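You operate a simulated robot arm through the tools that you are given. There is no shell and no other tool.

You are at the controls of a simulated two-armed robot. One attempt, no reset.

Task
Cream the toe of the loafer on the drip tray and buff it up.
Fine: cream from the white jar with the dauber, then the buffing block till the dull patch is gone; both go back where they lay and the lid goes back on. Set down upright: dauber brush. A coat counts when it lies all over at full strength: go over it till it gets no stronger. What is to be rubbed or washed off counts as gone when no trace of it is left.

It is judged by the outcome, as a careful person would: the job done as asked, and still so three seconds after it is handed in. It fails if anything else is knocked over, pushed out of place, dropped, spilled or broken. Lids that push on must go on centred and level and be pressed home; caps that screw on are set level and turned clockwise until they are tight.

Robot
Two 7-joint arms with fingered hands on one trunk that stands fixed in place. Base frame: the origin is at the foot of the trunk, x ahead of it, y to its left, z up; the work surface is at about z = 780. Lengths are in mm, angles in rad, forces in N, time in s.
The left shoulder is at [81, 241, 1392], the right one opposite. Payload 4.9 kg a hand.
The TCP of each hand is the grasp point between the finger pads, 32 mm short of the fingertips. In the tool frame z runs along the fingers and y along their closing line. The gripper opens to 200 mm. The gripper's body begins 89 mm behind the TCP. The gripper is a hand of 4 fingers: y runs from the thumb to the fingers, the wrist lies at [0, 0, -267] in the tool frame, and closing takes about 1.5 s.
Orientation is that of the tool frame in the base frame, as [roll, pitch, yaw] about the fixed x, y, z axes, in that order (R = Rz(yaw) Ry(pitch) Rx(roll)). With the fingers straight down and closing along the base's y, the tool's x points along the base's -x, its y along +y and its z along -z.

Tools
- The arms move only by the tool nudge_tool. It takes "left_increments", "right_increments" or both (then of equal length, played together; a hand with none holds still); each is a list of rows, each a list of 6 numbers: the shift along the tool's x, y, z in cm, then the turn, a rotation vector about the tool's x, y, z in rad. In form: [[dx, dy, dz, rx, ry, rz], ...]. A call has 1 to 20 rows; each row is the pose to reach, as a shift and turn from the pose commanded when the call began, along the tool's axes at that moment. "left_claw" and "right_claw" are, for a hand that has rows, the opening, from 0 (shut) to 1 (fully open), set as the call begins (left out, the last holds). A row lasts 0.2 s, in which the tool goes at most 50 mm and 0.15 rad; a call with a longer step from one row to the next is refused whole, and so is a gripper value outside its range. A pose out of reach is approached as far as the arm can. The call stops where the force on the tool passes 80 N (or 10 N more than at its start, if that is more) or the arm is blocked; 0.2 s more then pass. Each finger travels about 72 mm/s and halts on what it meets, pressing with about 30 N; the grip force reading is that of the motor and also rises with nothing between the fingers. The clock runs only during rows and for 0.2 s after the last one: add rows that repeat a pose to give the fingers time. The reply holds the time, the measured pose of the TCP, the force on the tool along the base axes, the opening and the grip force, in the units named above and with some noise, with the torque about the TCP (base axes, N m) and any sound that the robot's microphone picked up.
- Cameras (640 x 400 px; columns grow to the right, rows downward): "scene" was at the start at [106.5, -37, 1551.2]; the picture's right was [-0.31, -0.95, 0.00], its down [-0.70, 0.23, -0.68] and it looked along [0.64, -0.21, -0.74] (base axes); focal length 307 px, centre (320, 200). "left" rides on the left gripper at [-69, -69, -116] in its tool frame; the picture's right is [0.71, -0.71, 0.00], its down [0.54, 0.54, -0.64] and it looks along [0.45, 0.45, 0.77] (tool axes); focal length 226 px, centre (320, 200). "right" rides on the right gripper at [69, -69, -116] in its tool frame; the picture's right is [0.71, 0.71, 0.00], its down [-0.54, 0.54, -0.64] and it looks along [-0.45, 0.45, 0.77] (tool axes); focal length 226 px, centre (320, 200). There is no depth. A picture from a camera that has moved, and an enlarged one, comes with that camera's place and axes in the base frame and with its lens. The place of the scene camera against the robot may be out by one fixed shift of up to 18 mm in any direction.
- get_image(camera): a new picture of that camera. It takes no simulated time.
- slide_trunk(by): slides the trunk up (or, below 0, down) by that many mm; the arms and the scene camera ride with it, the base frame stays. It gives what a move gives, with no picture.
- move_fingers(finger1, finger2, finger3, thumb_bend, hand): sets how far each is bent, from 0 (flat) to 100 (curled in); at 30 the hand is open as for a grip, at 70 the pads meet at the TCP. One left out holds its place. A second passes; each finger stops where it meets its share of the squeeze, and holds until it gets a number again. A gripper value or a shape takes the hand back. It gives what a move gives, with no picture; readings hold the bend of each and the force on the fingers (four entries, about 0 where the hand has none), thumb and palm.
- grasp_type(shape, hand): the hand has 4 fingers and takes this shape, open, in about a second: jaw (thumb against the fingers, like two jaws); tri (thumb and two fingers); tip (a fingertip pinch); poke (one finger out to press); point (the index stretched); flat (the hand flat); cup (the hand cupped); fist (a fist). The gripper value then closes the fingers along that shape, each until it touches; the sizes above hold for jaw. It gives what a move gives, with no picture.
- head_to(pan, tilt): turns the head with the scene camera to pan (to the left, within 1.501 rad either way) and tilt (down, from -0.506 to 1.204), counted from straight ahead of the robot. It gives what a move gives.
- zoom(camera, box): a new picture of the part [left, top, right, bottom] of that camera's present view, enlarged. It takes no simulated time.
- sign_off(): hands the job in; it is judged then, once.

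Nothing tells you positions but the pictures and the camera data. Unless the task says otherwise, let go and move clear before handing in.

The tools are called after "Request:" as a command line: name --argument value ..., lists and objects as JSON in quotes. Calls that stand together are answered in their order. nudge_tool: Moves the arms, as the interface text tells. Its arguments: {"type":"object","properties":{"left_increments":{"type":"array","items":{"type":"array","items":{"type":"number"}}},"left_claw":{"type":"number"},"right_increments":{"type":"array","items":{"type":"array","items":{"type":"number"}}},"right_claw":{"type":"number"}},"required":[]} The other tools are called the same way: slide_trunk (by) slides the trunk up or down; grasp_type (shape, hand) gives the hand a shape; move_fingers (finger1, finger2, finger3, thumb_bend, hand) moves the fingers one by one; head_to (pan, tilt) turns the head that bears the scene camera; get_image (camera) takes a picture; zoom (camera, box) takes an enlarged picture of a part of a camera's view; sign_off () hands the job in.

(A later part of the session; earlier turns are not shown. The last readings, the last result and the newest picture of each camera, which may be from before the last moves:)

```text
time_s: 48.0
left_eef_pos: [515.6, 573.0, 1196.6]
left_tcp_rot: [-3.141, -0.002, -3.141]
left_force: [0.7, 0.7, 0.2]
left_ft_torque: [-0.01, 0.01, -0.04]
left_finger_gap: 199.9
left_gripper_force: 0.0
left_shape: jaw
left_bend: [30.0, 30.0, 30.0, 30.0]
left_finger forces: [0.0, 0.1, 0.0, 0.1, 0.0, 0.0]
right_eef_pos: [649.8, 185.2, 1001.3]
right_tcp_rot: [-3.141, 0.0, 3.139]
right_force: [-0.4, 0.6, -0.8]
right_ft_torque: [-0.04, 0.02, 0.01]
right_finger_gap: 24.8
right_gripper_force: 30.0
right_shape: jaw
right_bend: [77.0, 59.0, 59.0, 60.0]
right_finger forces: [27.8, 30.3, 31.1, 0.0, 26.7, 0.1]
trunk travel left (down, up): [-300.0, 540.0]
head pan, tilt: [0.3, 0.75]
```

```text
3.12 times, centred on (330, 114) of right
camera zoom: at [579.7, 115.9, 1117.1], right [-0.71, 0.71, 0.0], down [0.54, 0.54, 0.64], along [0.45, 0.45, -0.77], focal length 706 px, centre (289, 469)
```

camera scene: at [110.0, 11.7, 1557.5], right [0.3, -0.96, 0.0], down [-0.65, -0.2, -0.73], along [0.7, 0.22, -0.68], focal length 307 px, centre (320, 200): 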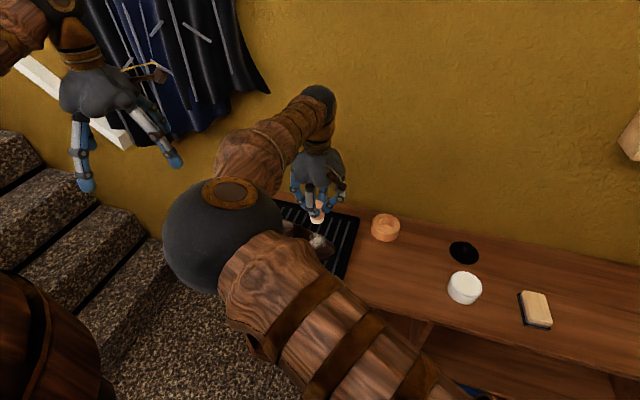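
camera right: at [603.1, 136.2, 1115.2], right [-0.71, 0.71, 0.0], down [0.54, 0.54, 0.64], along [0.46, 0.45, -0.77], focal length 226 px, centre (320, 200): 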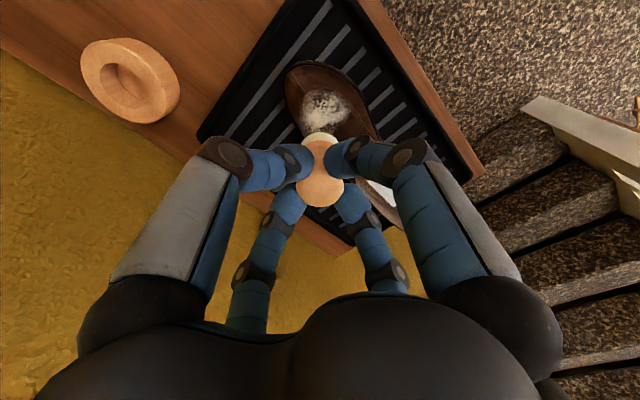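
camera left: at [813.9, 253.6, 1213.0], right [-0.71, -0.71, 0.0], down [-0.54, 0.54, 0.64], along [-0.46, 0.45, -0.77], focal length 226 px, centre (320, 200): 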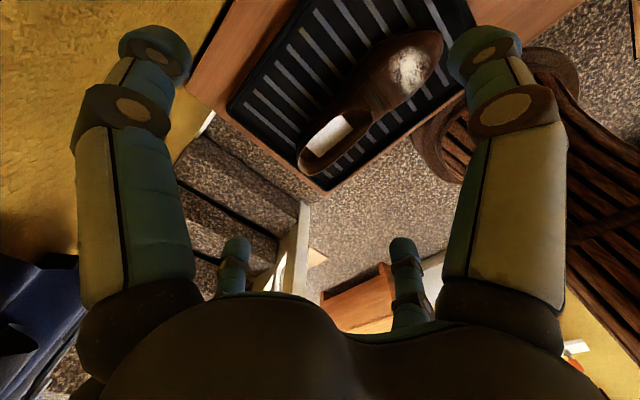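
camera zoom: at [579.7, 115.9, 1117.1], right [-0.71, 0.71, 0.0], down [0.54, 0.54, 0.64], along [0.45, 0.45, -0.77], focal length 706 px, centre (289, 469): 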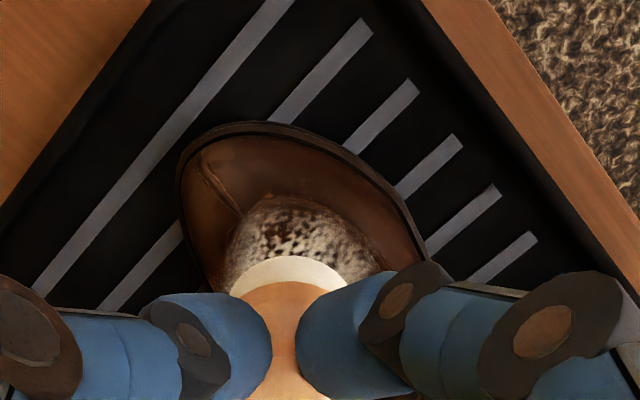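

The result is unclear from here; I'll move the hand aside to see the patch fully.

Request:
nudge_tool --right_increments '[[0, -4.5, 0, 0, 0, 0], [0, -9, 0, 0, 0, 0], [1.5, -13, 0, 0, 0, 0], [1.5, -13, 0, 0, 0, 0]]'

Request:
zoom --camera "scene" --box '[290, 215, 350, 263]'

Request:
get_image --camera "right"

```text
time_s: 49.0
left_eef_pos: [514.2, 574.0, 1197.3]
left_tcp_rot: [-3.14, -0.002, -3.14]
left_force: [0.6, -0.6, 0.4]
left_ft_torque: [0.0, 0.0, 0.02]
left_finger_gap: 200.0
left_gripper_force: 0.1
left_shape: jaw
left_bend: [30.0, 30.0, 30.0, 30.0]
left_finger forces: [0.0, 0.0, 0.0, 0.0, 0.0, 0.0]
right_eef_pos: [632.5, 55.5, 1002.4]
right_tcp_rot: [-3.141, 0.0, -3.141]
right_force: [0.1, -0.7, -0.7]
right_ft_torque: [-0.01, 0.02, 0.01]
right_finger_gap: 24.7
right_gripper_force: 29.8
right_shape: jaw
right_bend: [77.0, 59.0, 59.0, 60.0]
right_finger forces: [27.2, 30.2, 31.1, 0.1, 26.5, 0.0]
trunk travel left (down, up): [-300.0, 540.0]
head pan, tilt: [0.3, 0.75]
```

```text
8.33 times, centred on (320, 239) of scene
camera zoom: at [110.2, 12.5, 1557.5], right [0.3, -0.96, 0.0], down [-0.65, -0.2, -0.73], along [0.7, 0.22, -0.68], focal length 2561 px, centre (320, -125)
```

zoom: 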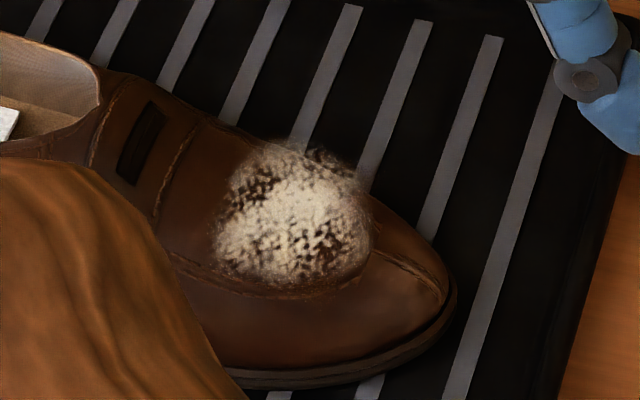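

```text
taken
camera right: at [563.6, -12.6, 1116.7], right [-0.71, 0.71, 0.0], down [0.54, 0.54, 0.64], along [0.45, 0.45, -0.77], focal length 226 px, centre (320, 200)
```

right: 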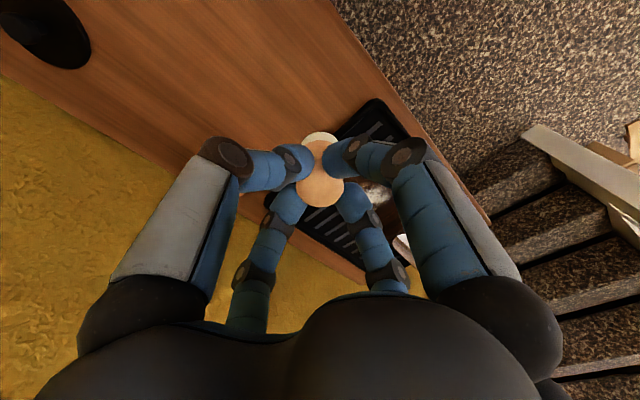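

The small circle strengthened only part of the centre: torque shows the brush touched at its +y/+x edge because the toe slopes about 0.32 rad. I'll tilt the brush to match the toe slope and approach along its normal.

Request:
nudge_tool --right_increments '[[-1.3, 4.1, 0, -0.11, 0, 0], [-2.6, 8.2, 0, -0.22, 0, 0], [-3.95, 12.2, 0, -0.32, 0, 0], [-3.95, 12.2, 3, -0.32, 0, 0], [-3.95, 12.2, 6, -0.32, 0, 0], [-3.95, 12.2, 7.3, -0.32, 0, 0], [-3.95, 12.2, 7.3, -0.32, 0, 0]]'

Request:
zoom --camera "scene" --box '[270, 190, 370, 270]'

Request:
zoom --camera "right" --box '[230, 60, 410, 204]'

```text
time_s: 50.6
left_eef_pos: [515.5, 572.9, 1196.9]
left_tcp_rot: [-3.14, -0.001, 3.141]
left_force: [-0.2, -0.8, 0.4]
left_ft_torque: [0.02, 0.0, 0.01]
left_finger_gap: 199.8
left_gripper_force: 0.0
left_shape: jaw
left_bend: [30.0, 30.0, 30.0, 30.0]
left_finger forces: [0.0, 0.0, 0.0, 0.0, 0.1, 0.0]
right_eef_pos: [673.9, 179.6, 926.5]
right_tcp_rot: [2.822, -0.001, 3.14]
right_force: [-0.2, 0.6, -1.3]
right_ft_torque: [-0.02, -0.04, 0.0]
right_finger_gap: 24.5
right_gripper_force: 30.6
right_shape: jaw
right_bend: [77.0, 59.0, 59.0, 60.0]
right_finger forces: [27.0, 30.2, 31.0, 0.0, 26.7, 0.0]
trunk travel left (down, up): [-300.0, 540.0]
head pan, tilt: [0.3, 0.75]
```

```text
5.00 times, centred on (320, 230) of scene
camera zoom: at [110.0, 12.1, 1557.5], right [0.3, -0.96, 0.0], down [-0.65, -0.2, -0.73], along [0.7, 0.22, -0.68], focal length 1536 px, centre (320, 50)
```

zoom: 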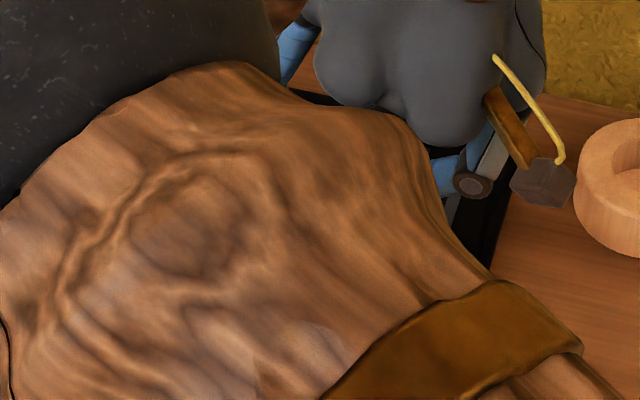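

```text
2.78 times, centred on (320, 132) of right
camera zoom: at [603.7, 77.8, 1015.1], right [-0.71, 0.67, 0.22], down [0.54, 0.31, 0.78], along [0.46, 0.67, -0.58], focal length 628 px, centre (320, 389)
```

zoom: 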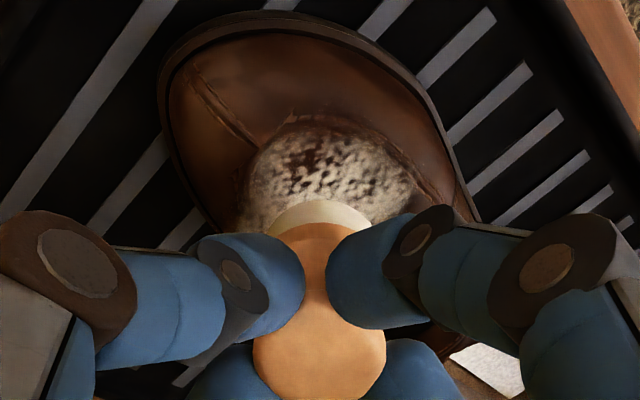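

The tilted wrist view lines up well with the patch plane. Moving down along the brush axis to contact.

Request:
nudge_tool --right_increments '[[0, 0, 0.6, 0, 0, 0], [0, 0, 1.1, 0, 0, 0], [0, 0, 1.4, 0, 0, 0], [0, 0, 1.4, 0, 0, 0]]'

Request:
zoom --camera "right" --box '[230, 60, 410, 204]'

```text
time_s: 51.6
left_eef_pos: [515.1, 573.2, 1197.0]
left_tcp_rot: [3.141, 0.0, -3.141]
left_force: [0.1, 0.6, 0.1]
left_ft_torque: [0.02, 0.0, 0.0]
left_finger_gap: 200.0
left_gripper_force: 0.1
left_shape: jaw
left_bend: [30.0, 30.0, 30.0, 30.0]
left_finger forces: [0.0, 0.0, 0.0, 0.1, 0.1, 0.0]
right_eef_pos: [671.4, 182.2, 915.0]
right_tcp_rot: [2.823, 0.001, 3.14]
right_force: [-0.3, -0.4, -0.5]
right_ft_torque: [-0.01, 0.02, 0.0]
right_finger_gap: 24.6
right_gripper_force: 30.2
right_shape: jaw
right_bend: [77.0, 59.0, 59.0, 60.0]
right_finger forces: [27.1, 30.3, 31.1, 0.0, 26.7, 0.0]
trunk travel left (down, up): [-300.0, 540.0]
head pan, tilt: [0.3, 0.75]
```

```text
2.78 times, centred on (320, 132) of right
camera zoom: at [602.7, 81.7, 1002.7], right [-0.71, 0.67, 0.22], down [0.54, 0.31, 0.78], along [0.46, 0.67, -0.58], focal length 628 px, centre (320, 389)
```

zoom: 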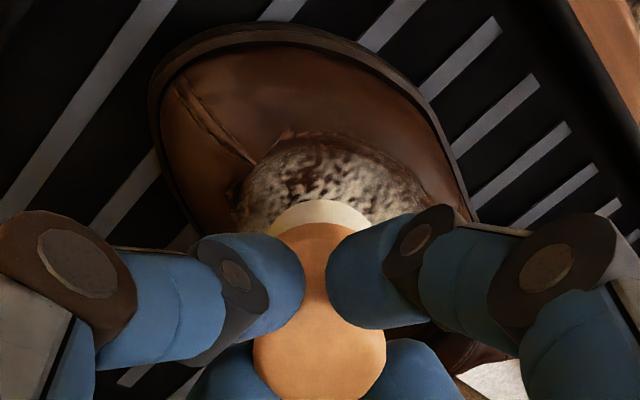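

Still clear; feeling further down in small steps.

Request:
nudge_tool --right_increments '[[0, 0, 0.15, 0, 0, 0], [0, 0, 0.3, 0, 0, 0], [0, 0, 0.4, 0, 0, 0], [0, 0, 0.4, 0, 0, 0]]'

```text
time_s: 52.6
left_eef_pos: [514.8, 574.2, 1197.3]
left_tcp_rot: [-3.141, -0.002, -3.141]
left_force: [0.0, 0.1, -0.4]
left_ft_torque: [-0.02, 0.0, -0.03]
left_finger_gap: 199.8
left_gripper_force: 0.0
left_shape: jaw
left_bend: [30.0, 30.0, 30.0, 30.0]
left_finger forces: [0.0, 0.0, 0.0, 0.0, 0.0, 0.1]
right_eef_pos: [672.2, 186.4, 911.1]
right_tcp_rot: [2.82, -0.001, 3.14]
right_force: [-0.3, 0.2, 0.3]
right_ft_torque: [-0.02, 0.0, 0.03]
right_finger_gap: 24.5
right_gripper_force: 29.8
right_shape: jaw
right_bend: [77.0, 59.0, 59.0, 60.0]
right_finger forces: [27.0, 30.3, 31.1, 0.0, 26.7, 0.0]
trunk travel left (down, up): [-300.0, 540.0]
head pan, tilt: [0.3, 0.75]
```

Request:
nudge_tool --right_increments '[[0, 0, 0.15, 0, 0, 0], [0, 0, 0.3, 0, 0, 0], [0, 0, 0.4, 0, 0, 0], [0, 0, 0.4, 0, 0, 0]]'

```text
time_s: 53.6
left_eef_pos: [514.2, 573.4, 1197.6]
left_tcp_rot: [3.141, -0.002, 3.141]
left_force: [0.1, -0.5, -0.2]
left_ft_torque: [0.02, 0.02, -0.02]
left_finger_gap: 200.0
left_gripper_force: 0.0
left_shape: jaw
left_bend: [30.0, 30.0, 30.0, 30.0]
left_finger forces: [0.0, 0.0, 0.0, 0.0, 0.0, 0.0]
right_eef_pos: [673.6, 186.0, 907.1]
right_tcp_rot: [2.822, 0.0, 3.14]
right_force: [-0.5, 0.9, 0.0]
right_ft_torque: [-0.03, 0.01, -0.05]
right_finger_gap: 24.7
right_gripper_force: 29.7
right_shape: jaw
right_bend: [77.0, 59.0, 59.0, 60.0]
right_finger forces: [26.9, 30.4, 31.1, 0.0, 26.7, 0.1]
trunk travel left (down, up): [-300.0, 540.0]
head pan, tilt: [0.3, 0.75]
```

Request:
nudge_tool --right_increments '[[0, 0, 0.1, 0, 0, 0], [0, 0, 0.2, 0, 0, 0], [0, 0, 0.3, 0, 0, 0], [0, 0, 0.3, 0, 0, 0]]'

```text
time_s: 54.6
left_eef_pos: [515.1, 574.4, 1196.6]
left_tcp_rot: [-3.141, -0.001, -3.141]
left_force: [-0.4, 0.2, 0.0]
left_ft_torque: [-0.02, -0.01, 0.02]
left_finger_gap: 199.9
left_gripper_force: 0.2
left_shape: jaw
left_bend: [30.0, 30.0, 30.0, 30.0]
left_finger forces: [0.0, 0.0, 0.1, 0.0, 0.0, 0.0]
right_eef_pos: [673.5, 187.0, 904.8]
right_tcp_rot: [2.82, 0.002, 3.139]
right_force: [0.0, -2.4, 6.7]
right_ft_torque: [-0.12, 0.0, 0.01]
right_finger_gap: 24.5
right_gripper_force: 29.9
right_shape: jaw
right_bend: [77.0, 59.0, 59.0, 60.0]
right_finger forces: [27.4, 30.7, 31.5, 0.0, 27.9, 0.0]
trunk travel left (down, up): [-300.0, 540.0]
head pan, tilt: [0.3, 0.75]
```

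Contact came at the brush's lower edge, so the slope is gentler than assumed. I'll ease the tilt by 0.1 rad about the brush face and read the torque.

Request:
nudge_tool --right_increments '[[0, 0, -0.2, 0, 0, 0], [0, 0.74, -0.16, 0.1, 0, 0], [0, 0.74, 0.04, 0.1, 0, 0], [0, 0.74, 0.04, 0.1, 0, 0]]'

```text
time_s: 55.6
left_eef_pos: [514.4, 573.9, 1197.7]
left_tcp_rot: [3.14, -0.001, -3.141]
left_force: [0.3, -0.2, -0.1]
left_ft_torque: [-0.01, -0.01, -0.01]
left_finger_gap: 199.7
left_gripper_force: 0.1
left_shape: jaw
left_bend: [30.0, 30.0, 30.0, 30.0]
left_finger forces: [0.0, 0.1, 0.1, 0.0, 0.1, 0.0]
right_eef_pos: [671.7, 194.8, 906.8]
right_tcp_rot: [2.922, 0.0, 3.139]
right_force: [0.2, -1.7, 4.9]
right_ft_torque: [0.14, 0.03, 0.01]
right_finger_gap: 24.5
right_gripper_force: 29.9
right_shape: jaw
right_bend: [77.0, 59.0, 59.0, 60.0]
right_finger forces: [27.5, 31.2, 31.3, 0.1, 26.9, 0.0]
trunk travel left (down, up): [-300.0, 540.0]
head pan, tilt: [0.3, 0.75]
```

Now it touches at the upper edge, so the slope is about 0.27. I'll set that tilt and rub along the ridge with light pressure.

Request:
nudge_tool --right_increments '[[0, 0, -0.2, 0, 0, 0], [0, -0.37, -0.2, -0.05, 0, 0], [0, -0.37, 0.06, -0.05, 0, 0], [0, -0.37, 0.06, -0.05, 0, 0]]'

Request:
zoom --camera "right" --box '[230, 60, 410, 204]'

```text
time_s: 56.6
left_eef_pos: [513.7, 572.8, 1198.1]
left_tcp_rot: [3.141, 0.0, -3.141]
left_force: [0.1, 0.1, -1.5]
left_ft_torque: [0.01, -0.02, 0.0]
left_finger_gap: 199.8
left_gripper_force: 0.2
left_shape: jaw
left_bend: [30.0, 30.0, 30.0, 30.0]
left_finger forces: [0.0, 0.0, 0.0, 0.0, 0.0, 0.0]
right_eef_pos: [673.9, 189.5, 905.7]
right_tcp_rot: [2.871, -0.002, 3.141]
right_force: [0.3, -2.5, 5.5]
right_ft_torque: [-0.13, 0.06, 0.02]
right_finger_gap: 24.6
right_gripper_force: 30.4
right_shape: jaw
right_bend: [77.0, 59.0, 59.0, 60.0]
right_finger forces: [27.2, 30.4, 31.3, 0.1, 27.9, 0.0]
trunk travel left (down, up): [-300.0, 540.0]
head pan, tilt: [0.3, 0.75]
```

```text
2.78 times, centred on (320, 132) of right
camera zoom: at [603.5, 92.6, 998.1], right [-0.71, 0.68, 0.19], down [0.54, 0.35, 0.76], along [0.46, 0.64, -0.62], focal length 628 px, centre (320, 389)
```

zoom: 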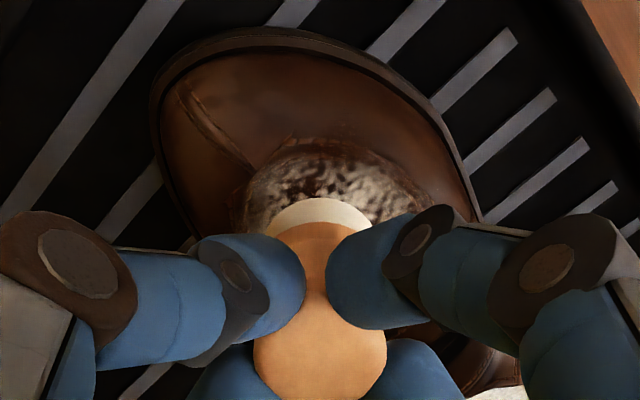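

Contact is now flat at tilt 0.27. Rubbing up and down along the ridge over the patch with light pressure.

Request:
nudge_tool --right_increments '[[0, -0.5, 0.05, 0, 0, 0], [0, -1.0, 0.05, 0, 0, 0], [0, -1.5, 0.05, 0, 0, 0], [0, -1.0, 0.05, 0, 0, 0], [0, -0.5, 0.05, 0, 0, 0], [0, 0, 0.05, 0, 0, 0], [0, 0.5, 0.05, 0, 0, 0], [0, 1.0, 0.05, 0, 0, 0], [0, 0.5, 0.05, 0, 0, 0], [0, 0, 0.05, 0, 0, 0], [0, -0.5, 0.05, 0, 0, 0], [0, -1.0, 0.05, 0, 0, 0], [0, -1.5, 0.05, 0, 0, 0]]'

Request:
zoom --camera "right" --box '[230, 60, 410, 204]'

```text
time_s: 59.4
left_eef_pos: [514.4, 573.3, 1197.9]
left_tcp_rot: [-3.141, 0.002, 3.141]
left_force: [0.1, -0.5, 0.3]
left_ft_torque: [0.0, 0.0, 0.02]
left_finger_gap: 199.9
left_gripper_force: 0.0
left_shape: jaw
left_bend: [30.0, 30.0, 30.0, 30.0]
left_finger forces: [0.0, 0.0, 0.0, 0.0, 0.0, 0.0]
right_eef_pos: [672.0, 176.0, 900.8]
right_tcp_rot: [2.871, -0.001, 3.139]
right_force: [0.5, 0.4, 5.0]
right_ft_torque: [0.1, 0.0, 0.01]
right_finger_gap: 24.6
right_gripper_force: 30.4
right_shape: jaw
right_bend: [77.0, 59.0, 59.0, 60.0]
right_finger forces: [27.2, 31.0, 31.8, 0.0, 26.5, 0.0]
trunk travel left (down, up): [-300.0, 540.0]
head pan, tilt: [0.3, 0.75]
```

```text
2.78 times, centred on (320, 132) of right
camera zoom: at [603.0, 78.7, 994.0], right [-0.71, 0.68, 0.19], down [0.54, 0.35, 0.76], along [0.46, 0.64, -0.62], focal length 628 px, centre (320, 389)
```

zoom: 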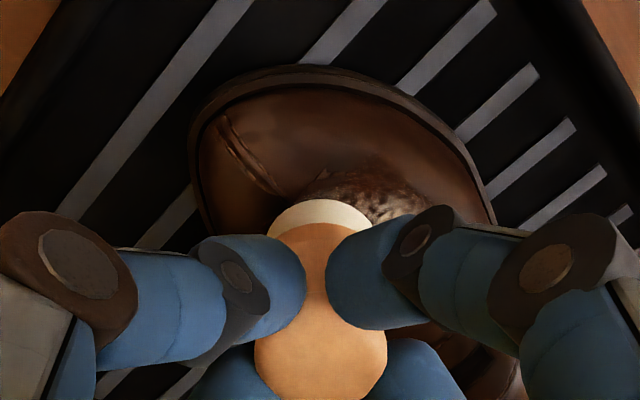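

The ridge pass holds a steady light force. Now rolling the brush over the near (robot) side of the patch, following the curve.

Request:
nudge_tool --right_increments '[[0, 0.5, 0, 0, 0, 0], [0, 1.0, 0, 0, 0, 0], [0.61, 1.0, 0.02, 0, -0.05, 0], [1.22, 1.0, 0.06, 0, -0.1, 0], [1.83, 1.0, 0.14, 0, -0.15, 0], [2.42, 1.0, 0.24, 0, -0.2, 0], [2.42, 1.0, 0.24, 0, -0.2, 0]]'

```text
time_s: 61.0
left_eef_pos: [514.7, 574.0, 1197.0]
left_tcp_rot: [3.141, -0.001, 3.14]
left_force: [-0.2, 0.1, -0.2]
left_ft_torque: [0.02, 0.04, -0.02]
left_finger_gap: 199.6
left_gripper_force: 0.2
left_shape: jaw
left_bend: [30.0, 30.0, 30.0, 30.0]
left_finger forces: [0.0, 0.0, 0.0, 0.0, 0.0, 0.0]
right_eef_pos: [648.9, 186.2, 900.6]
right_tcp_rot: [2.865, 0.191, 3.087]
right_force: [-1.2, -0.6, 3.9]
right_ft_torque: [-0.03, -0.01, 0.0]
right_finger_gap: 24.7
right_gripper_force: 30.4
right_shape: jaw
right_bend: [77.0, 59.0, 59.0, 60.0]
right_finger forces: [27.1, 30.7, 31.8, 0.0, 27.0, 0.1]
trunk travel left (down, up): [-300.0, 540.0]
head pan, tilt: [0.3, 0.75]
```

The curve model (radius ≈48 mm) fits well: 4 N, square contact. Continuing down the near side, with strokes along the shoe.

Request:
nudge_tool --right_increments '[[0, -0.5, 0.05, 0, 0, 0], [0, -1.0, 0.05, 0, 0, 0], [0, -0.5, 0.05, 0, 0, 0], [0, 0, 0.05, 0, 0, 0], [0, 0.5, 0.05, 0, 0, 0], [0, 1.0, 0.05, 0, 0, 0], [0.61, 1.0, 0.07, 0, -0.05, 0], [1.22, 1.0, 0.11, 0, -0.1, 0], [1.83, 1.0, 0.19, 0, -0.15, 0], [1.83, 0.5, 0.19, 0, -0.15, 0], [1.83, 0, 0.19, 0, -0.15, 0], [1.83, -0.5, 0.19, 0, -0.15, 0], [1.83, -1.0, 0.19, 0, -0.15, 0], [1.83, -0.5, 0.19, 0, -0.15, 0], [1.83, 0, 0.19, 0, -0.15, 0]]'

Request:
zoom --camera "right" --box '[230, 60, 410, 204]'

```text
time_s: 64.4
left_eef_pos: [515.9, 573.3, 1198.0]
left_tcp_rot: [-3.141, -0.002, 3.141]
left_force: [-0.5, -0.3, -0.4]
left_ft_torque: [0.0, 0.03, 0.03]
left_finger_gap: 199.8
left_gripper_force: 0.0
left_shape: jaw
left_bend: [30.0, 30.0, 30.0, 30.0]
left_finger forces: [0.0, 0.0, 0.0, 0.0, 0.1, 0.1]
right_eef_pos: [657.6, 154.2, 901.6]
right_tcp_rot: [2.847, 0.337, 2.977]
right_force: [0.2, -0.2, -0.9]
right_ft_torque: [0.02, -0.01, -0.01]
right_finger_gap: 24.4
right_gripper_force: 30.4
right_shape: jaw
right_bend: [77.0, 59.0, 59.0, 60.0]
right_finger forces: [26.2, 29.9, 31.4, 0.0, 26.5, 0.1]
trunk travel left (down, up): [-300.0, 540.0]
head pan, tilt: [0.3, 0.75]
stopped in row 15 (right hand): the arm was blocked; the commanded pose is now the measured one
```

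```text
2.78 times, centred on (320, 132) of right
camera zoom: at [547.0, 73.0, 963.2], right [-0.61, 0.79, -0.04], down [0.31, 0.28, 0.91], along [0.73, 0.55, -0.42], focal length 628 px, centre (320, 389)
```

zoom: 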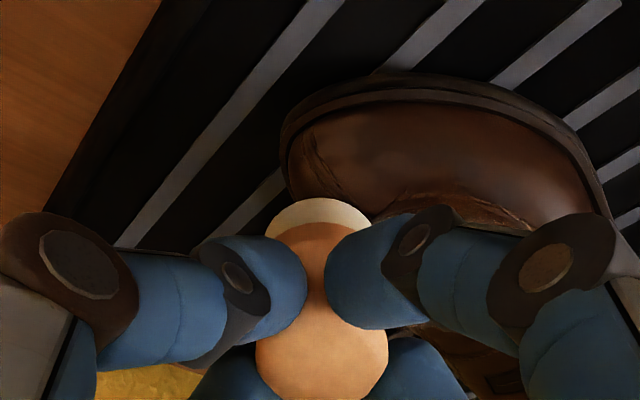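

The arm got blocked and slid off toward the tip; no force on the tool. I'll lift away and inspect the arm and the shoe.

Request:
nudge_tool --right_increments '[[0, 0, -1.5, 0, 0, 0], [0, 0, -4, 0, 0, 0], [0, 0, -7, 0, 0, 0], [0, 0, -7, 0, 0, 0]]'

Request:
get_image --camera "scene"

Request:
get_image --camera "right"

Request:
get_image --camera "left"

```text
time_s: 65.6
left_eef_pos: [515.0, 573.1, 1197.7]
left_tcp_rot: [3.141, -0.003, 3.138]
left_force: [-0.1, -0.3, 0.5]
left_ft_torque: [0.0, -0.01, -0.01]
left_finger_gap: 199.9
left_gripper_force: 0.0
left_shape: jaw
left_bend: [30.0, 30.0, 30.0, 30.0]
left_finger forces: [0.1, 0.0, 0.1, 0.1, 0.1, 0.1]
right_eef_pos: [652.2, 87.1, 942.3]
right_tcp_rot: [2.893, 0.333, 2.926]
right_force: [-0.6, 0.5, -0.1]
right_ft_torque: [-0.05, 0.01, 0.0]
right_finger_gap: 24.5
right_gripper_force: 29.7
right_shape: jaw
right_bend: [77.0, 59.0, 59.0, 60.0]
right_finger forces: [26.0, 29.7, 31.3, 0.0, 26.4, 0.1]
trunk travel left (down, up): [-300.0, 540.0]
head pan, tilt: [0.3, 0.75]
stopped in row 4 (right hand): the arm was blocked; the commanded pose is now the measured one
```

```text
taken
camera scene: at [109.9, 12.2, 1557.5], right [0.3, -0.96, 0.0], down [-0.65, -0.2, -0.73], along [0.7, 0.22, -0.68], focal length 307 px, centre (320, 200)
```

scene: 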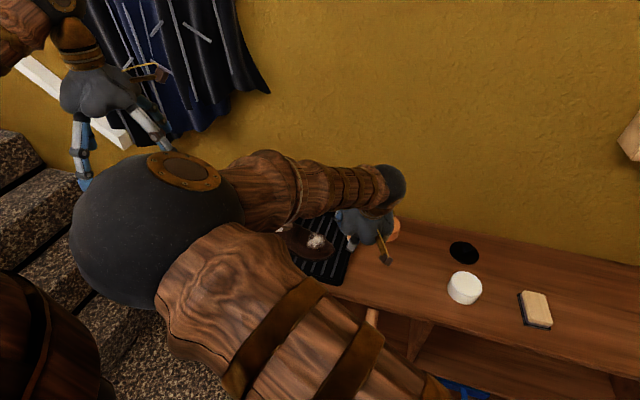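

```text
taken
camera right: at [536.7, 14.1, 1009.8], right [-0.56, 0.83, -0.07], down [0.34, 0.3, 0.89], along [0.76, 0.48, -0.45], focal length 226 px, centre (320, 200)
```

right: 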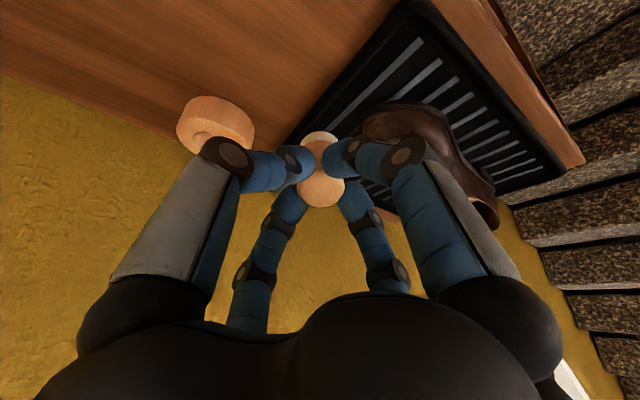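

```text
taken
camera left: at [583.7, 503.5, 1313.6], right [-0.71, -0.71, 0.0], down [-0.54, 0.54, 0.64], along [-0.45, 0.46, -0.77], focal length 226 px, centre (320, 200)
```

left: 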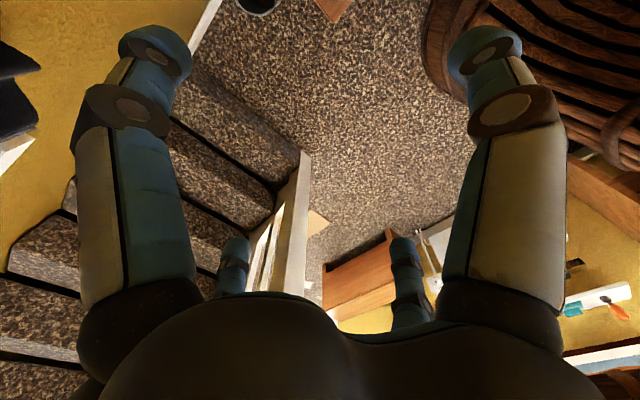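

The right arm ran into its limit when tilting the hand toward the robot. I'll bring the hand back upright at mid-table height and then raise the trunk to unfold the arm.

Request:
nudge_tool --right_increments '[[-0.8, -1.5, -2, 0.08, 0.112, 0], [-1.6, -3, -4, 0.16, 0.225, 0], [-2.4, -4.5, -6, 0.239, 0.337, 0], [-3.7, -7, -7, 0.239, 0.337, 0], [-3.7, -7, -7, 0.239, 0.337, 0]]'

Request:
get_image --camera "scene"

Request:
zoom --camera "scene" --box '[290, 215, 350, 263]'

```text
time_s: 66.8
left_eef_pos: [515.5, 571.9, 1198.2]
left_tcp_rot: [-3.141, -0.001, 3.139]
left_force: [-0.5, 0.8, -0.3]
left_ft_torque: [-0.01, -0.01, -0.01]
left_finger_gap: 199.9
left_gripper_force: 0.1
left_shape: jaw
left_bend: [30.0, 30.0, 30.0, 30.0]
left_finger forces: [0.1, 0.0, 0.1, 0.0, 0.0, 0.0]
right_eef_pos: [649.5, 1.5, 1002.7]
right_tcp_rot: [3.135, 0.0, 2.969]
right_force: [0.1, 0.5, -0.8]
right_ft_torque: [0.0, 0.03, 0.01]
right_finger_gap: 24.4
right_gripper_force: 29.9
right_shape: jaw
right_bend: [77.0, 59.0, 59.0, 61.0]
right_finger forces: [25.9, 29.7, 31.2, 0.1, 25.8, 0.1]
trunk travel left (down, up): [-300.0, 540.0]
head pan, tilt: [0.3, 0.75]
```

```text
taken
camera scene: at [109.6, 12.7, 1557.5], right [0.3, -0.96, 0.0], down [-0.65, -0.2, -0.73], along [0.7, 0.22, -0.68], focal length 307 px, centre (320, 200)
```

scene: 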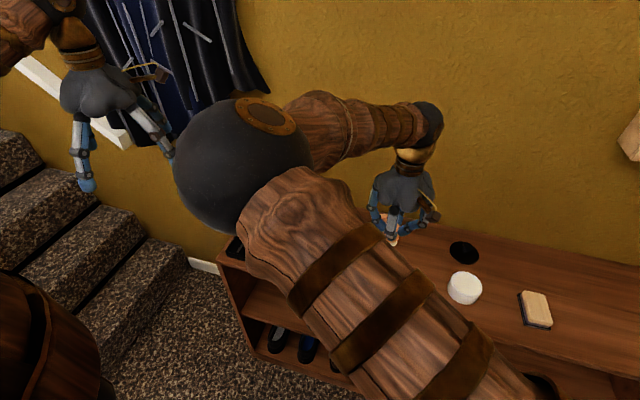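

```text
8.33 times, centred on (320, 239) of scene
camera zoom: at [109.6, 12.7, 1557.5], right [0.3, -0.96, 0.0], down [-0.65, -0.2, -0.73], along [0.7, 0.22, -0.68], focal length 2561 px, centre (320, -125)
```

zoom: 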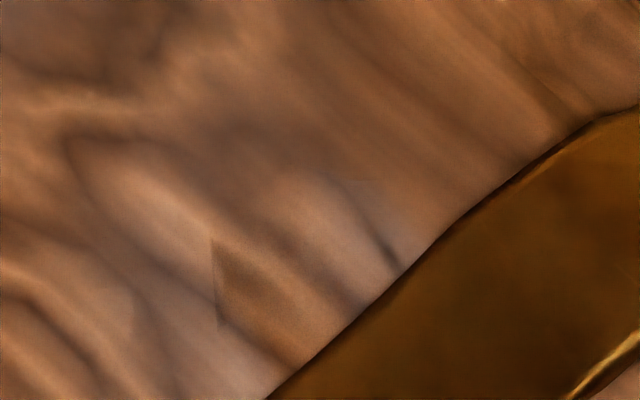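

The shoe is hidden by the elbow for now. The right elbow folds inward; raising the trunk should unfold it, so I'll slide up 250 mm, then bring the hand back down.

Request:
slide_trunk --by 250

Request:
nudge_tool --right_increments '[[0, 0, 4.5, 0, 0, -0.05], [0, 0, 9, 0, 0, -0.1], [0, 0, 13.5, 0, 0, -0.17], [0, 0, 18, 0, 0, -0.17], [0, 0, 22.5, 0, 0, -0.17], [0, 0, 25, 0, 0, -0.17], [0, 0, 25, 0, 0, -0.17]]'

Request:
get_image --camera "scene"

```text
time_s: 69.4
left_eef_pos: [515.9, 573.4, 1446.4]
left_tcp_rot: [-3.141, -0.004, 3.14]
left_force: [-0.5, 0.3, -0.7]
left_ft_torque: [-0.03, 0.0, -0.02]
left_finger_gap: 199.9
left_gripper_force: 0.1
left_shape: jaw
left_bend: [30.0, 30.0, 30.0, 30.0]
left_finger forces: [0.0, 0.0, 0.0, 0.0, 0.1, 0.0]
right_eef_pos: [651.3, 1.7, 1253.2]
right_tcp_rot: [3.137, -0.001, 2.968]
right_force: [0.9, 0.1, -0.9]
right_ft_torque: [0.02, 0.0, 0.0]
right_finger_gap: 24.4
right_gripper_force: 30.5
right_shape: jaw
right_bend: [77.0, 59.0, 59.0, 61.0]
right_finger forces: [25.9, 29.6, 31.2, 0.0, 25.8, 0.0]
trunk travel left (down, up): [-550.0, 290.0]
head pan, tilt: [0.3, 0.75]
```

```text
time_s: 71.0
left_eef_pos: [515.4, 573.5, 1448.2]
left_tcp_rot: [3.141, 0.0, 3.138]
left_force: [-0.8, 0.1, -0.4]
left_ft_torque: [-0.02, 0.0, -0.03]
left_finger_gap: 200.2
left_gripper_force: 0.0
left_shape: jaw
left_bend: [30.0, 30.0, 30.0, 30.0]
left_finger forces: [0.0, 0.1, 0.1, 0.0, 0.1, 0.1]
right_eef_pos: [651.1, 1.1, 1002.8]
right_tcp_rot: [3.137, 0.002, 3.14]
right_force: [0.0, 0.1, -1.9]
right_ft_torque: [0.0, 0.0, 0.0]
right_finger_gap: 24.5
right_gripper_force: 30.1
right_shape: jaw
right_bend: [77.0, 59.0, 59.0, 61.0]
right_finger forces: [25.8, 29.5, 31.0, 0.0, 25.6, 0.0]
trunk travel left (down, up): [-550.0, 290.0]
head pan, tilt: [0.3, 0.75]
```

```text
taken
camera scene: at [109.4, 12.2, 1807.6], right [0.3, -0.96, 0.0], down [-0.65, -0.2, -0.73], along [0.7, 0.22, -0.68], focal length 307 px, centre (320, 200)
```

scene: 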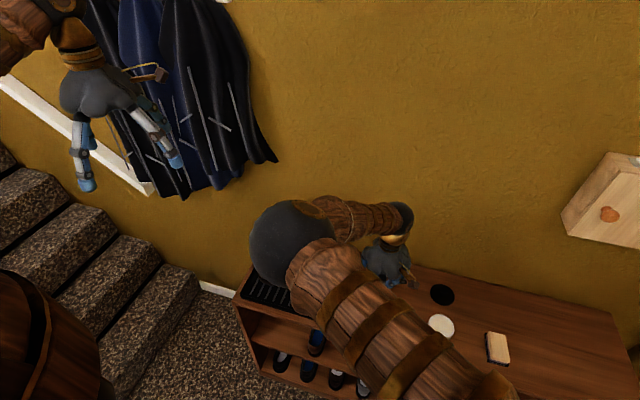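

The arm is now straighter. I'll go back over the toe and check posture and patch on the way.

Request:
nudge_tool --right_increments '[[-0.5, 4.5, 0, 0, 0, 0], [-1, 9, 0, -0.1, 0, 0], [-1.5, 13.5, 0, -0.2, 0, 0], [-2.1, 17.5, 0, -0.27, 0, 0], [-2.1, 17.5, 1, -0.27, 0, 0], [-2.1, 17.5, 1, -0.27, 0, 0]]'

Request:
head_to --pan 0.25 --tilt 0.95

Request:
get_image --camera "scene"

Request:
zoom --camera "right" --box '[230, 40, 410, 184]'

```text
time_s: 72.4
left_eef_pos: [516.4, 571.8, 1447.8]
left_tcp_rot: [-3.141, -0.003, 3.138]
left_force: [-0.6, 0.8, -0.4]
left_ft_torque: [0.03, 0.0, 0.02]
left_finger_gap: 200.1
left_gripper_force: 0.1
left_shape: jaw
left_bend: [30.0, 30.0, 30.0, 30.0]
left_finger forces: [0.1, 0.0, 0.0, 0.1, 0.0, 0.1]
right_eef_pos: [672.5, 177.1, 993.6]
right_tcp_rot: [2.865, 0.002, 3.137]
right_force: [0.0, 0.1, -1.4]
right_ft_torque: [0.02, 0.01, 0.02]
right_finger_gap: 24.5
right_gripper_force: 30.3
right_shape: jaw
right_bend: [77.0, 59.0, 59.0, 61.0]
right_finger forces: [25.7, 29.6, 31.2, 0.0, 25.8, 0.0]
trunk travel left (down, up): [-550.0, 290.0]
head pan, tilt: [0.3, 0.75]
```

```text
time_s: 73.1
left_eef_pos: [515.2, 573.5, 1447.8]
left_tcp_rot: [-3.14, -0.001, 3.138]
left_force: [0.5, -0.3, 0.2]
left_ft_torque: [0.01, -0.01, 0.01]
left_finger_gap: 200.1
left_gripper_force: 0.0
left_shape: jaw
left_bend: [30.0, 30.0, 30.0, 30.0]
left_finger forces: [0.0, 0.0, 0.1, 0.0, 0.0, 0.0]
right_eef_pos: [673.5, 178.6, 992.3]
right_tcp_rot: [2.868, 0.002, 3.139]
right_force: [0.6, -0.2, -0.2]
right_ft_torque: [0.02, -0.02, 0.02]
right_finger_gap: 24.1
right_gripper_force: 30.3
right_shape: jaw
right_bend: [77.0, 59.0, 59.0, 61.0]
right_finger forces: [25.7, 29.6, 31.1, 0.0, 25.7, 0.0]
trunk travel left (down, up): [-550.0, 290.0]
head pan, tilt: [0.25, 0.949]
```

```text
taken
camera scene: at [101.4, 5.5, 1792.0], right [0.25, -0.97, 0.0], down [-0.79, -0.2, -0.58], along [0.56, 0.14, -0.81], focal length 307 px, centre (320, 200)
```

scene: 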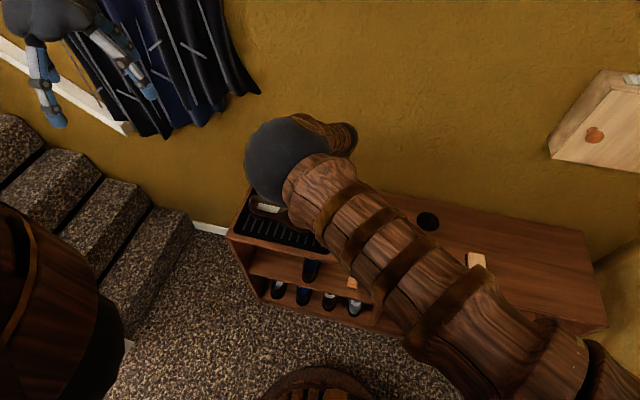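

```text
2.78 times, centred on (320, 112) of right
camera zoom: at [603.1, 81.1, 1085.3], right [-0.71, 0.68, 0.19], down [0.54, 0.35, 0.77], along [0.46, 0.64, -0.61], focal length 628 px, centre (320, 444)
```

zoom: 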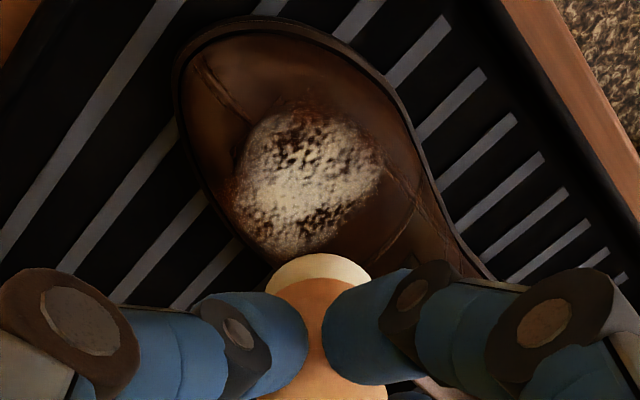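

This view shows the coat forming a band across the middle with gaps on the near and far sides; the patch centre is about (668,209). I'll test tilting toward the near side in the air with the new posture.

Request:
nudge_tool --right_increments '[[1.4, -0.3, 1.5, 0, -0.1, 0], [2.8, -0.6, 3, 0, -0.2, 0], [4.2, -0.9, 5, 0, -0.3, 0], [5.5, -1.26, 6.5, 0, -0.4, 0], [5.5, -1.26, 6.5, 0, -0.4, 0]]'

Request:
zoom --camera "right" --box '[230, 40, 410, 184]'

Request:
get_image --camera "scene"

```text
time_s: 74.3
left_eef_pos: [514.9, 571.1, 1446.5]
left_tcp_rot: [3.14, -0.002, 3.137]
left_force: [0.4, 1.1, 0.3]
left_ft_torque: [0.03, -0.03, 0.02]
left_finger_gap: 200.0
left_gripper_force: 0.0
left_shape: jaw
left_bend: [30.0, 30.0, 30.0, 30.0]
left_finger forces: [0.0, 0.1, 0.1, 0.0, 0.0, 0.0]
right_eef_pos: [616.8, 183.6, 929.4]
right_tcp_rot: [2.845, 0.387, 3.023]
right_force: [0.9, 0.3, 0.1]
right_ft_torque: [0.01, 0.01, 0.03]
right_finger_gap: 24.3
right_gripper_force: 30.8
right_shape: jaw
right_bend: [77.0, 59.0, 59.0, 61.0]
right_finger forces: [25.8, 29.4, 30.9, 0.1, 25.4, 0.0]
trunk travel left (down, up): [-550.0, 290.0]
head pan, tilt: [0.25, 0.949]
```

```text
2.78 times, centred on (320, 112) of right
camera zoom: at [507.4, 94.8, 985.6], right [-0.65, 0.76, -0.08], down [0.25, 0.3, 0.92], along [0.72, 0.58, -0.38], focal length 628 px, centre (320, 444)
```

zoom: 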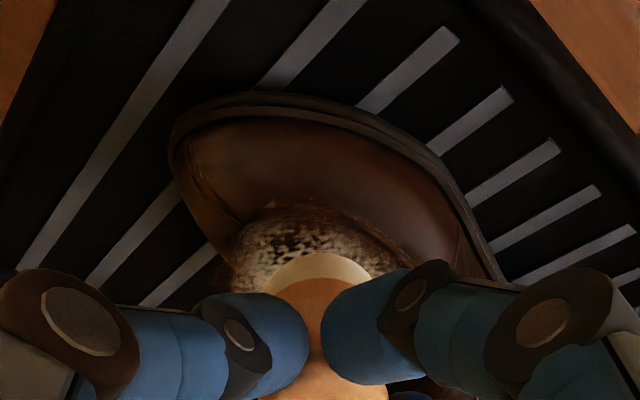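

```text
taken
camera scene: at [101.3, 5.3, 1792.0], right [0.25, -0.97, 0.0], down [-0.79, -0.2, -0.58], along [0.56, 0.14, -0.81], focal length 307 px, centre (320, 200)
```

scene: 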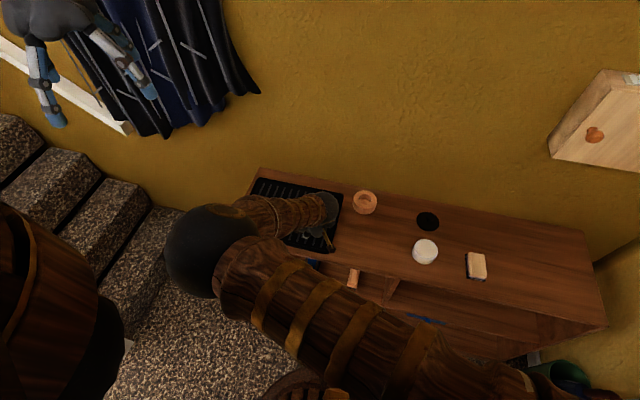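

The tilted pose is reachable now with no blocking. Approaching the near side along the brush axis.

Request:
nudge_tool --right_increments '[[0, 0, 1, 0, 0, 0], [0, 0, 2, 0, 0, 0], [0, 0, 2.6, 0, 0, 0], [0, 0, 2.6, 0, 0, 0]]'

```text
time_s: 75.3
left_eef_pos: [515.0, 572.8, 1446.6]
left_tcp_rot: [-3.141, 0.0, 3.138]
left_force: [0.3, -0.2, -0.1]
left_ft_torque: [0.01, 0.0, 0.05]
left_finger_gap: 199.9
left_gripper_force: 0.1
left_shape: jaw
left_bend: [30.0, 30.0, 30.0, 30.0]
left_finger forces: [0.0, 0.0, 0.0, 0.0, 0.1, 0.1]
right_eef_pos: [626.5, 190.1, 904.9]
right_tcp_rot: [2.844, 0.383, 3.025]
right_force: [-0.2, 0.1, -0.3]
right_ft_torque: [-0.01, 0.02, 0.01]
right_finger_gap: 24.6
right_gripper_force: 29.5
right_shape: jaw
right_bend: [77.0, 59.0, 59.0, 61.0]
right_finger forces: [25.7, 29.4, 30.8, 0.0, 25.2, 0.0]
trunk travel left (down, up): [-550.0, 290.0]
head pan, tilt: [0.25, 0.949]
```

Request:
nudge_tool --right_increments '[[0, 0, 0.15, 0, 0, 0], [0, 0, 0.3, 0, 0, 0], [0, 0, 0.4, 0, 0, 0], [0, 0, 0.4, 0, 0, 0]]'

```text
time_s: 76.3
left_eef_pos: [515.8, 572.0, 1447.2]
left_tcp_rot: [3.141, -0.001, 3.137]
left_force: [0.5, 0.6, 0.1]
left_ft_torque: [0.04, 0.03, -0.01]
left_finger_gap: 199.9
left_gripper_force: 0.1
left_shape: jaw
left_bend: [30.0, 30.0, 30.0, 30.0]
left_finger forces: [0.0, 0.1, 0.0, 0.0, 0.0, 0.0]
right_eef_pos: [628.9, 188.7, 900.6]
right_tcp_rot: [2.845, 0.386, 3.024]
right_force: [0.1, 0.1, -1.2]
right_ft_torque: [-0.03, 0.03, -0.01]
right_finger_gap: 24.5
right_gripper_force: 29.9
right_shape: jaw
right_bend: [77.0, 59.0, 59.0, 61.0]
right_finger forces: [25.8, 29.4, 30.8, 0.0, 25.4, 0.0]
trunk travel left (down, up): [-550.0, 290.0]
head pan, tilt: [0.25, 0.949]
```

Request:
nudge_tool --right_increments '[[0, 0, 0.15, 0, 0, 0], [0, 0, 0.3, 0, 0, 0], [0, 0, 0.4, 0, 0, 0], [0, 0, 0.4, 0, 0, 0]]'

Request:
zoom --camera "right" --box '[230, 60, 410, 204]'

```text
time_s: 77.3
left_eef_pos: [515.9, 572.9, 1447.4]
left_tcp_rot: [-3.14, -0.001, 3.139]
left_force: [-0.1, 0.7, -0.7]
left_ft_torque: [-0.02, -0.05, 0.0]
left_finger_gap: 199.6
left_gripper_force: 0.1
left_shape: jaw
left_bend: [30.0, 30.0, 30.0, 30.0]
left_finger forces: [0.0, 0.0, 0.0, 0.1, 0.1, 0.0]
right_eef_pos: [629.8, 192.8, 898.2]
right_tcp_rot: [2.845, 0.386, 3.025]
right_force: [0.6, -0.9, -1.1]
right_ft_torque: [-0.04, 0.05, 0.0]
right_finger_gap: 24.3
right_gripper_force: 29.8
right_shape: jaw
right_bend: [77.0, 59.0, 59.0, 61.0]
right_finger forces: [25.7, 29.4, 30.7, 0.0, 25.2, 0.0]
trunk travel left (down, up): [-550.0, 290.0]
head pan, tilt: [0.25, 0.949]
```

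```text
2.78 times, centred on (320, 132) of right
camera zoom: at [521.3, 104.0, 955.5], right [-0.65, 0.76, -0.07], down [0.25, 0.3, 0.92], along [0.72, 0.58, -0.38], focal length 628 px, centre (320, 389)
```

zoom: 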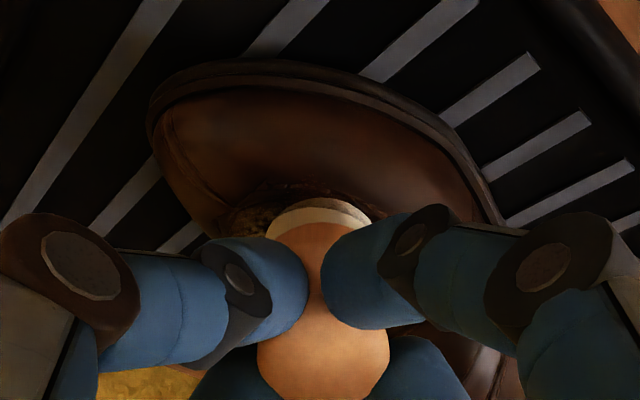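

The brush is about to touch; continuing gently.

Request:
nudge_tool --right_increments '[[0, 0, 0.1, 0, 0, 0], [0, 0, 0.2, 0, 0, 0], [0, 0, 0.3, 0, 0, 0], [0, 0, 0.3, 0, 0, 0]]'

```text
time_s: 78.3
left_eef_pos: [514.6, 572.1, 1448.0]
left_tcp_rot: [-3.142, -0.001, 3.139]
left_force: [-0.3, 0.2, -0.7]
left_ft_torque: [0.0, 0.04, 0.0]
left_finger_gap: 200.1
left_gripper_force: 0.1
left_shape: jaw
left_bend: [30.0, 30.0, 30.0, 30.0]
left_finger forces: [0.0, 0.0, 0.1, 0.0, 0.0, 0.0]
right_eef_pos: [632.3, 191.2, 895.7]
right_tcp_rot: [2.844, 0.388, 3.027]
right_force: [-4.1, -3.9, 9.7]
right_ft_torque: [-0.01, -0.02, -0.01]
right_finger_gap: 24.4
right_gripper_force: 29.8
right_shape: jaw
right_bend: [77.0, 59.0, 59.0, 61.0]
right_finger forces: [27.1, 30.3, 31.9, 0.0, 27.2, 0.0]
trunk travel left (down, up): [-550.0, 290.0]
head pan, tilt: [0.25, 0.949]
```

Square contact at 11 N on the near side. Rubbing back and forth along the shoe here.

Request:
nudge_tool --right_increments '[[0, -0.5, 0, 0, 0, 0], [0, -1.0, 0, 0, 0, 0], [0, -1.4, 0.03, 0, 0, 0], [0, -1.0, 0, 0, 0, 0], [0, -0.5, 0, 0, 0, 0], [0, 0, 0, 0, 0, 0], [0, 0.5, 0, 0, 0, 0], [0, 1.0, 0, 0, 0, 0], [0, 1.4, 0, 0, 0, 0], [0, 1.0, 0, 0, 0, 0], [0, 0.5, 0, 0, 0, 0], [0, 0, 0, 0, 0, 0], [0, -0.5, 0, 0, 0, 0], [0, -1.0, 0, 0, 0, 0], [0, -0.5, 0, 0, 0, 0], [0, 0, 0, 0, 0, 0], [0, 0.5, 0, 0, 0, 0], [0, 1.0, 0, 0, 0, 0], [0, 0.5, 0, 0, 0, 0], [0, 0, 0, 0, 0, 0]]'

Request:
zoom --camera "right" --box '[230, 60, 410, 204]'

```text
time_s: 82.5
left_eef_pos: [515.2, 572.4, 1448.9]
left_tcp_rot: [-3.141, 0.0, 3.138]
left_force: [0.1, -0.5, 0.4]
left_ft_torque: [0.0, 0.01, -0.04]
left_finger_gap: 199.7
left_gripper_force: 0.1
left_shape: jaw
left_bend: [30.0, 30.0, 30.0, 30.0]
left_finger forces: [0.0, 0.1, 0.0, 0.1, 0.0, 0.0]
right_eef_pos: [631.9, 192.7, 895.4]
right_tcp_rot: [2.845, 0.387, 3.024]
right_force: [-0.5, 0.9, 3.7]
right_ft_torque: [0.04, -0.06, 0.02]
right_finger_gap: 24.4
right_gripper_force: 30.6
right_shape: jaw
right_bend: [77.0, 59.0, 59.0, 61.0]
right_finger forces: [26.6, 30.5, 31.0, 0.0, 25.4, 0.1]
trunk travel left (down, up): [-550.0, 290.0]
head pan, tilt: [0.25, 0.949]
```

```text
2.78 times, centred on (320, 132) of right
camera zoom: at [521.8, 104.6, 953.0], right [-0.65, 0.76, -0.07], down [0.25, 0.3, 0.92], along [0.72, 0.58, -0.38], focal length 628 px, centre (320, 389)
```

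zoom: 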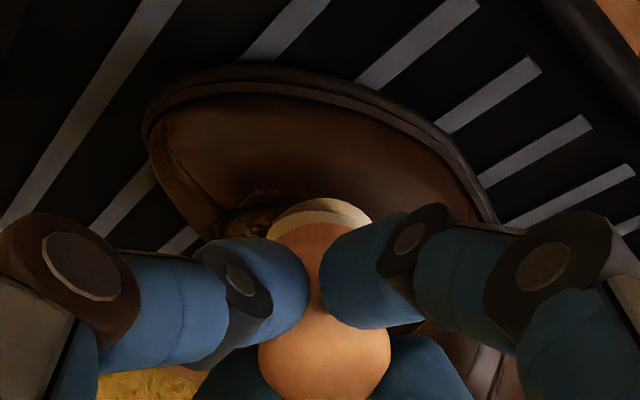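

Now back up to a −0.2 rad tilt and rub there.

Request:
nudge_tool --right_increments '[[-0.9, 0, 0.05, 0, 0.1, 0], [-1.81, 0, 0.08, 0, 0.2, 0], [-1.81, -0.5, 0.08, 0, 0.2, 0], [-1.81, -1.0, 0.08, 0, 0.2, 0], [-1.81, -1.5, 0.1, 0, 0.2, 0], [-1.81, -1.0, 0.08, 0, 0.2, 0], [-1.81, -0.5, 0.08, 0, 0.2, 0], [-1.81, 0, 0.08, 0, 0.2, 0], [-1.81, 0.5, 0.08, 0, 0.2, 0], [-1.81, 1.0, 0.08, 0, 0.2, 0], [-1.81, 1.5, 0.08, 0, 0.2, 0], [-1.81, 1.0, 0.08, 0, 0.2, 0], [-1.81, 0.5, 0.08, 0, 0.2, 0], [-1.81, 0, 0.08, 0, 0.2, 0]]'

```text
time_s: 85.5
left_eef_pos: [515.6, 572.4, 1447.5]
left_tcp_rot: [-3.141, 0.0, 3.14]
left_force: [0.2, -0.1, -0.4]
left_ft_torque: [0.03, 0.0, 0.0]
left_finger_gap: 199.8
left_gripper_force: 0.0
left_shape: jaw
left_bend: [30.0, 30.0, 30.0, 30.0]
left_finger forces: [0.1, 0.0, 0.1, 0.0, 0.1, 0.1]
right_eef_pos: [649.7, 190.2, 900.9]
right_tcp_rot: [2.86, 0.192, 3.084]
right_force: [-0.1, 1.2, 3.8]
right_ft_torque: [0.09, -0.06, 0.01]
right_finger_gap: 24.2
right_gripper_force: 30.0
right_shape: jaw
right_bend: [77.0, 59.0, 59.0, 61.0]
right_finger forces: [26.2, 30.3, 30.6, 0.0, 24.9, 0.0]
trunk travel left (down, up): [-550.0, 290.0]
head pan, tilt: [0.25, 0.949]
```

Next the ridge (zero roll) again with a wider stroke, then lift to look.

Request:
nudge_tool --right_increments '[[-1.15, 0, 0.08, 0, 0.1, 0], [-2.3, 0, 0.24, 0, 0.2, 0], [-2.3, -0.6, 0.24, 0, 0.2, 0], [-2.3, -1.2, 0.24, 0, 0.2, 0], [-2.3, -1.6, 0.26, 0, 0.2, 0], [-2.3, -1.2, 0.24, 0, 0.2, 0], [-2.3, -0.6, 0.24, 0, 0.2, 0], [-2.3, 0, 0.24, 0, 0.2, 0], [-2.3, 0.6, 0.24, 0, 0.2, 0], [-2.3, 1.2, 0.24, 0, 0.2, 0], [-2.3, 1.6, 0.24, 0, 0.2, 0], [-2.3, 1.2, 0.24, 0, 0.2, 0], [-2.3, 0.6, 0.24, 0, 0.2, 0], [-2.3, 0, 0.24, 0, 0.2, 0]]'

```text
time_s: 88.5
left_eef_pos: [516.1, 572.5, 1448.5]
left_tcp_rot: [3.14, 0.0, 3.139]
left_force: [-0.7, 0.3, 0.3]
left_ft_torque: [0.02, -0.04, -0.02]
left_finger_gap: 200.0
left_gripper_force: 0.1
left_shape: jaw
left_bend: [30.0, 30.0, 30.0, 30.0]
left_finger forces: [0.0, 0.0, 0.0, 0.0, 0.0, 0.1]
right_eef_pos: [672.1, 188.4, 905.0]
right_tcp_rot: [2.866, 0.002, 3.137]
right_force: [0.8, -0.1, 5.8]
right_ft_torque: [0.19, 0.02, 0.03]
right_finger_gap: 24.4
right_gripper_force: 30.2
right_shape: jaw
right_bend: [77.0, 59.0, 59.0, 61.0]
right_finger forces: [26.5, 31.5, 30.1, 0.0, 24.8, 0.0]
trunk travel left (down, up): [-550.0, 290.0]
head pan, tilt: [0.25, 0.949]
```

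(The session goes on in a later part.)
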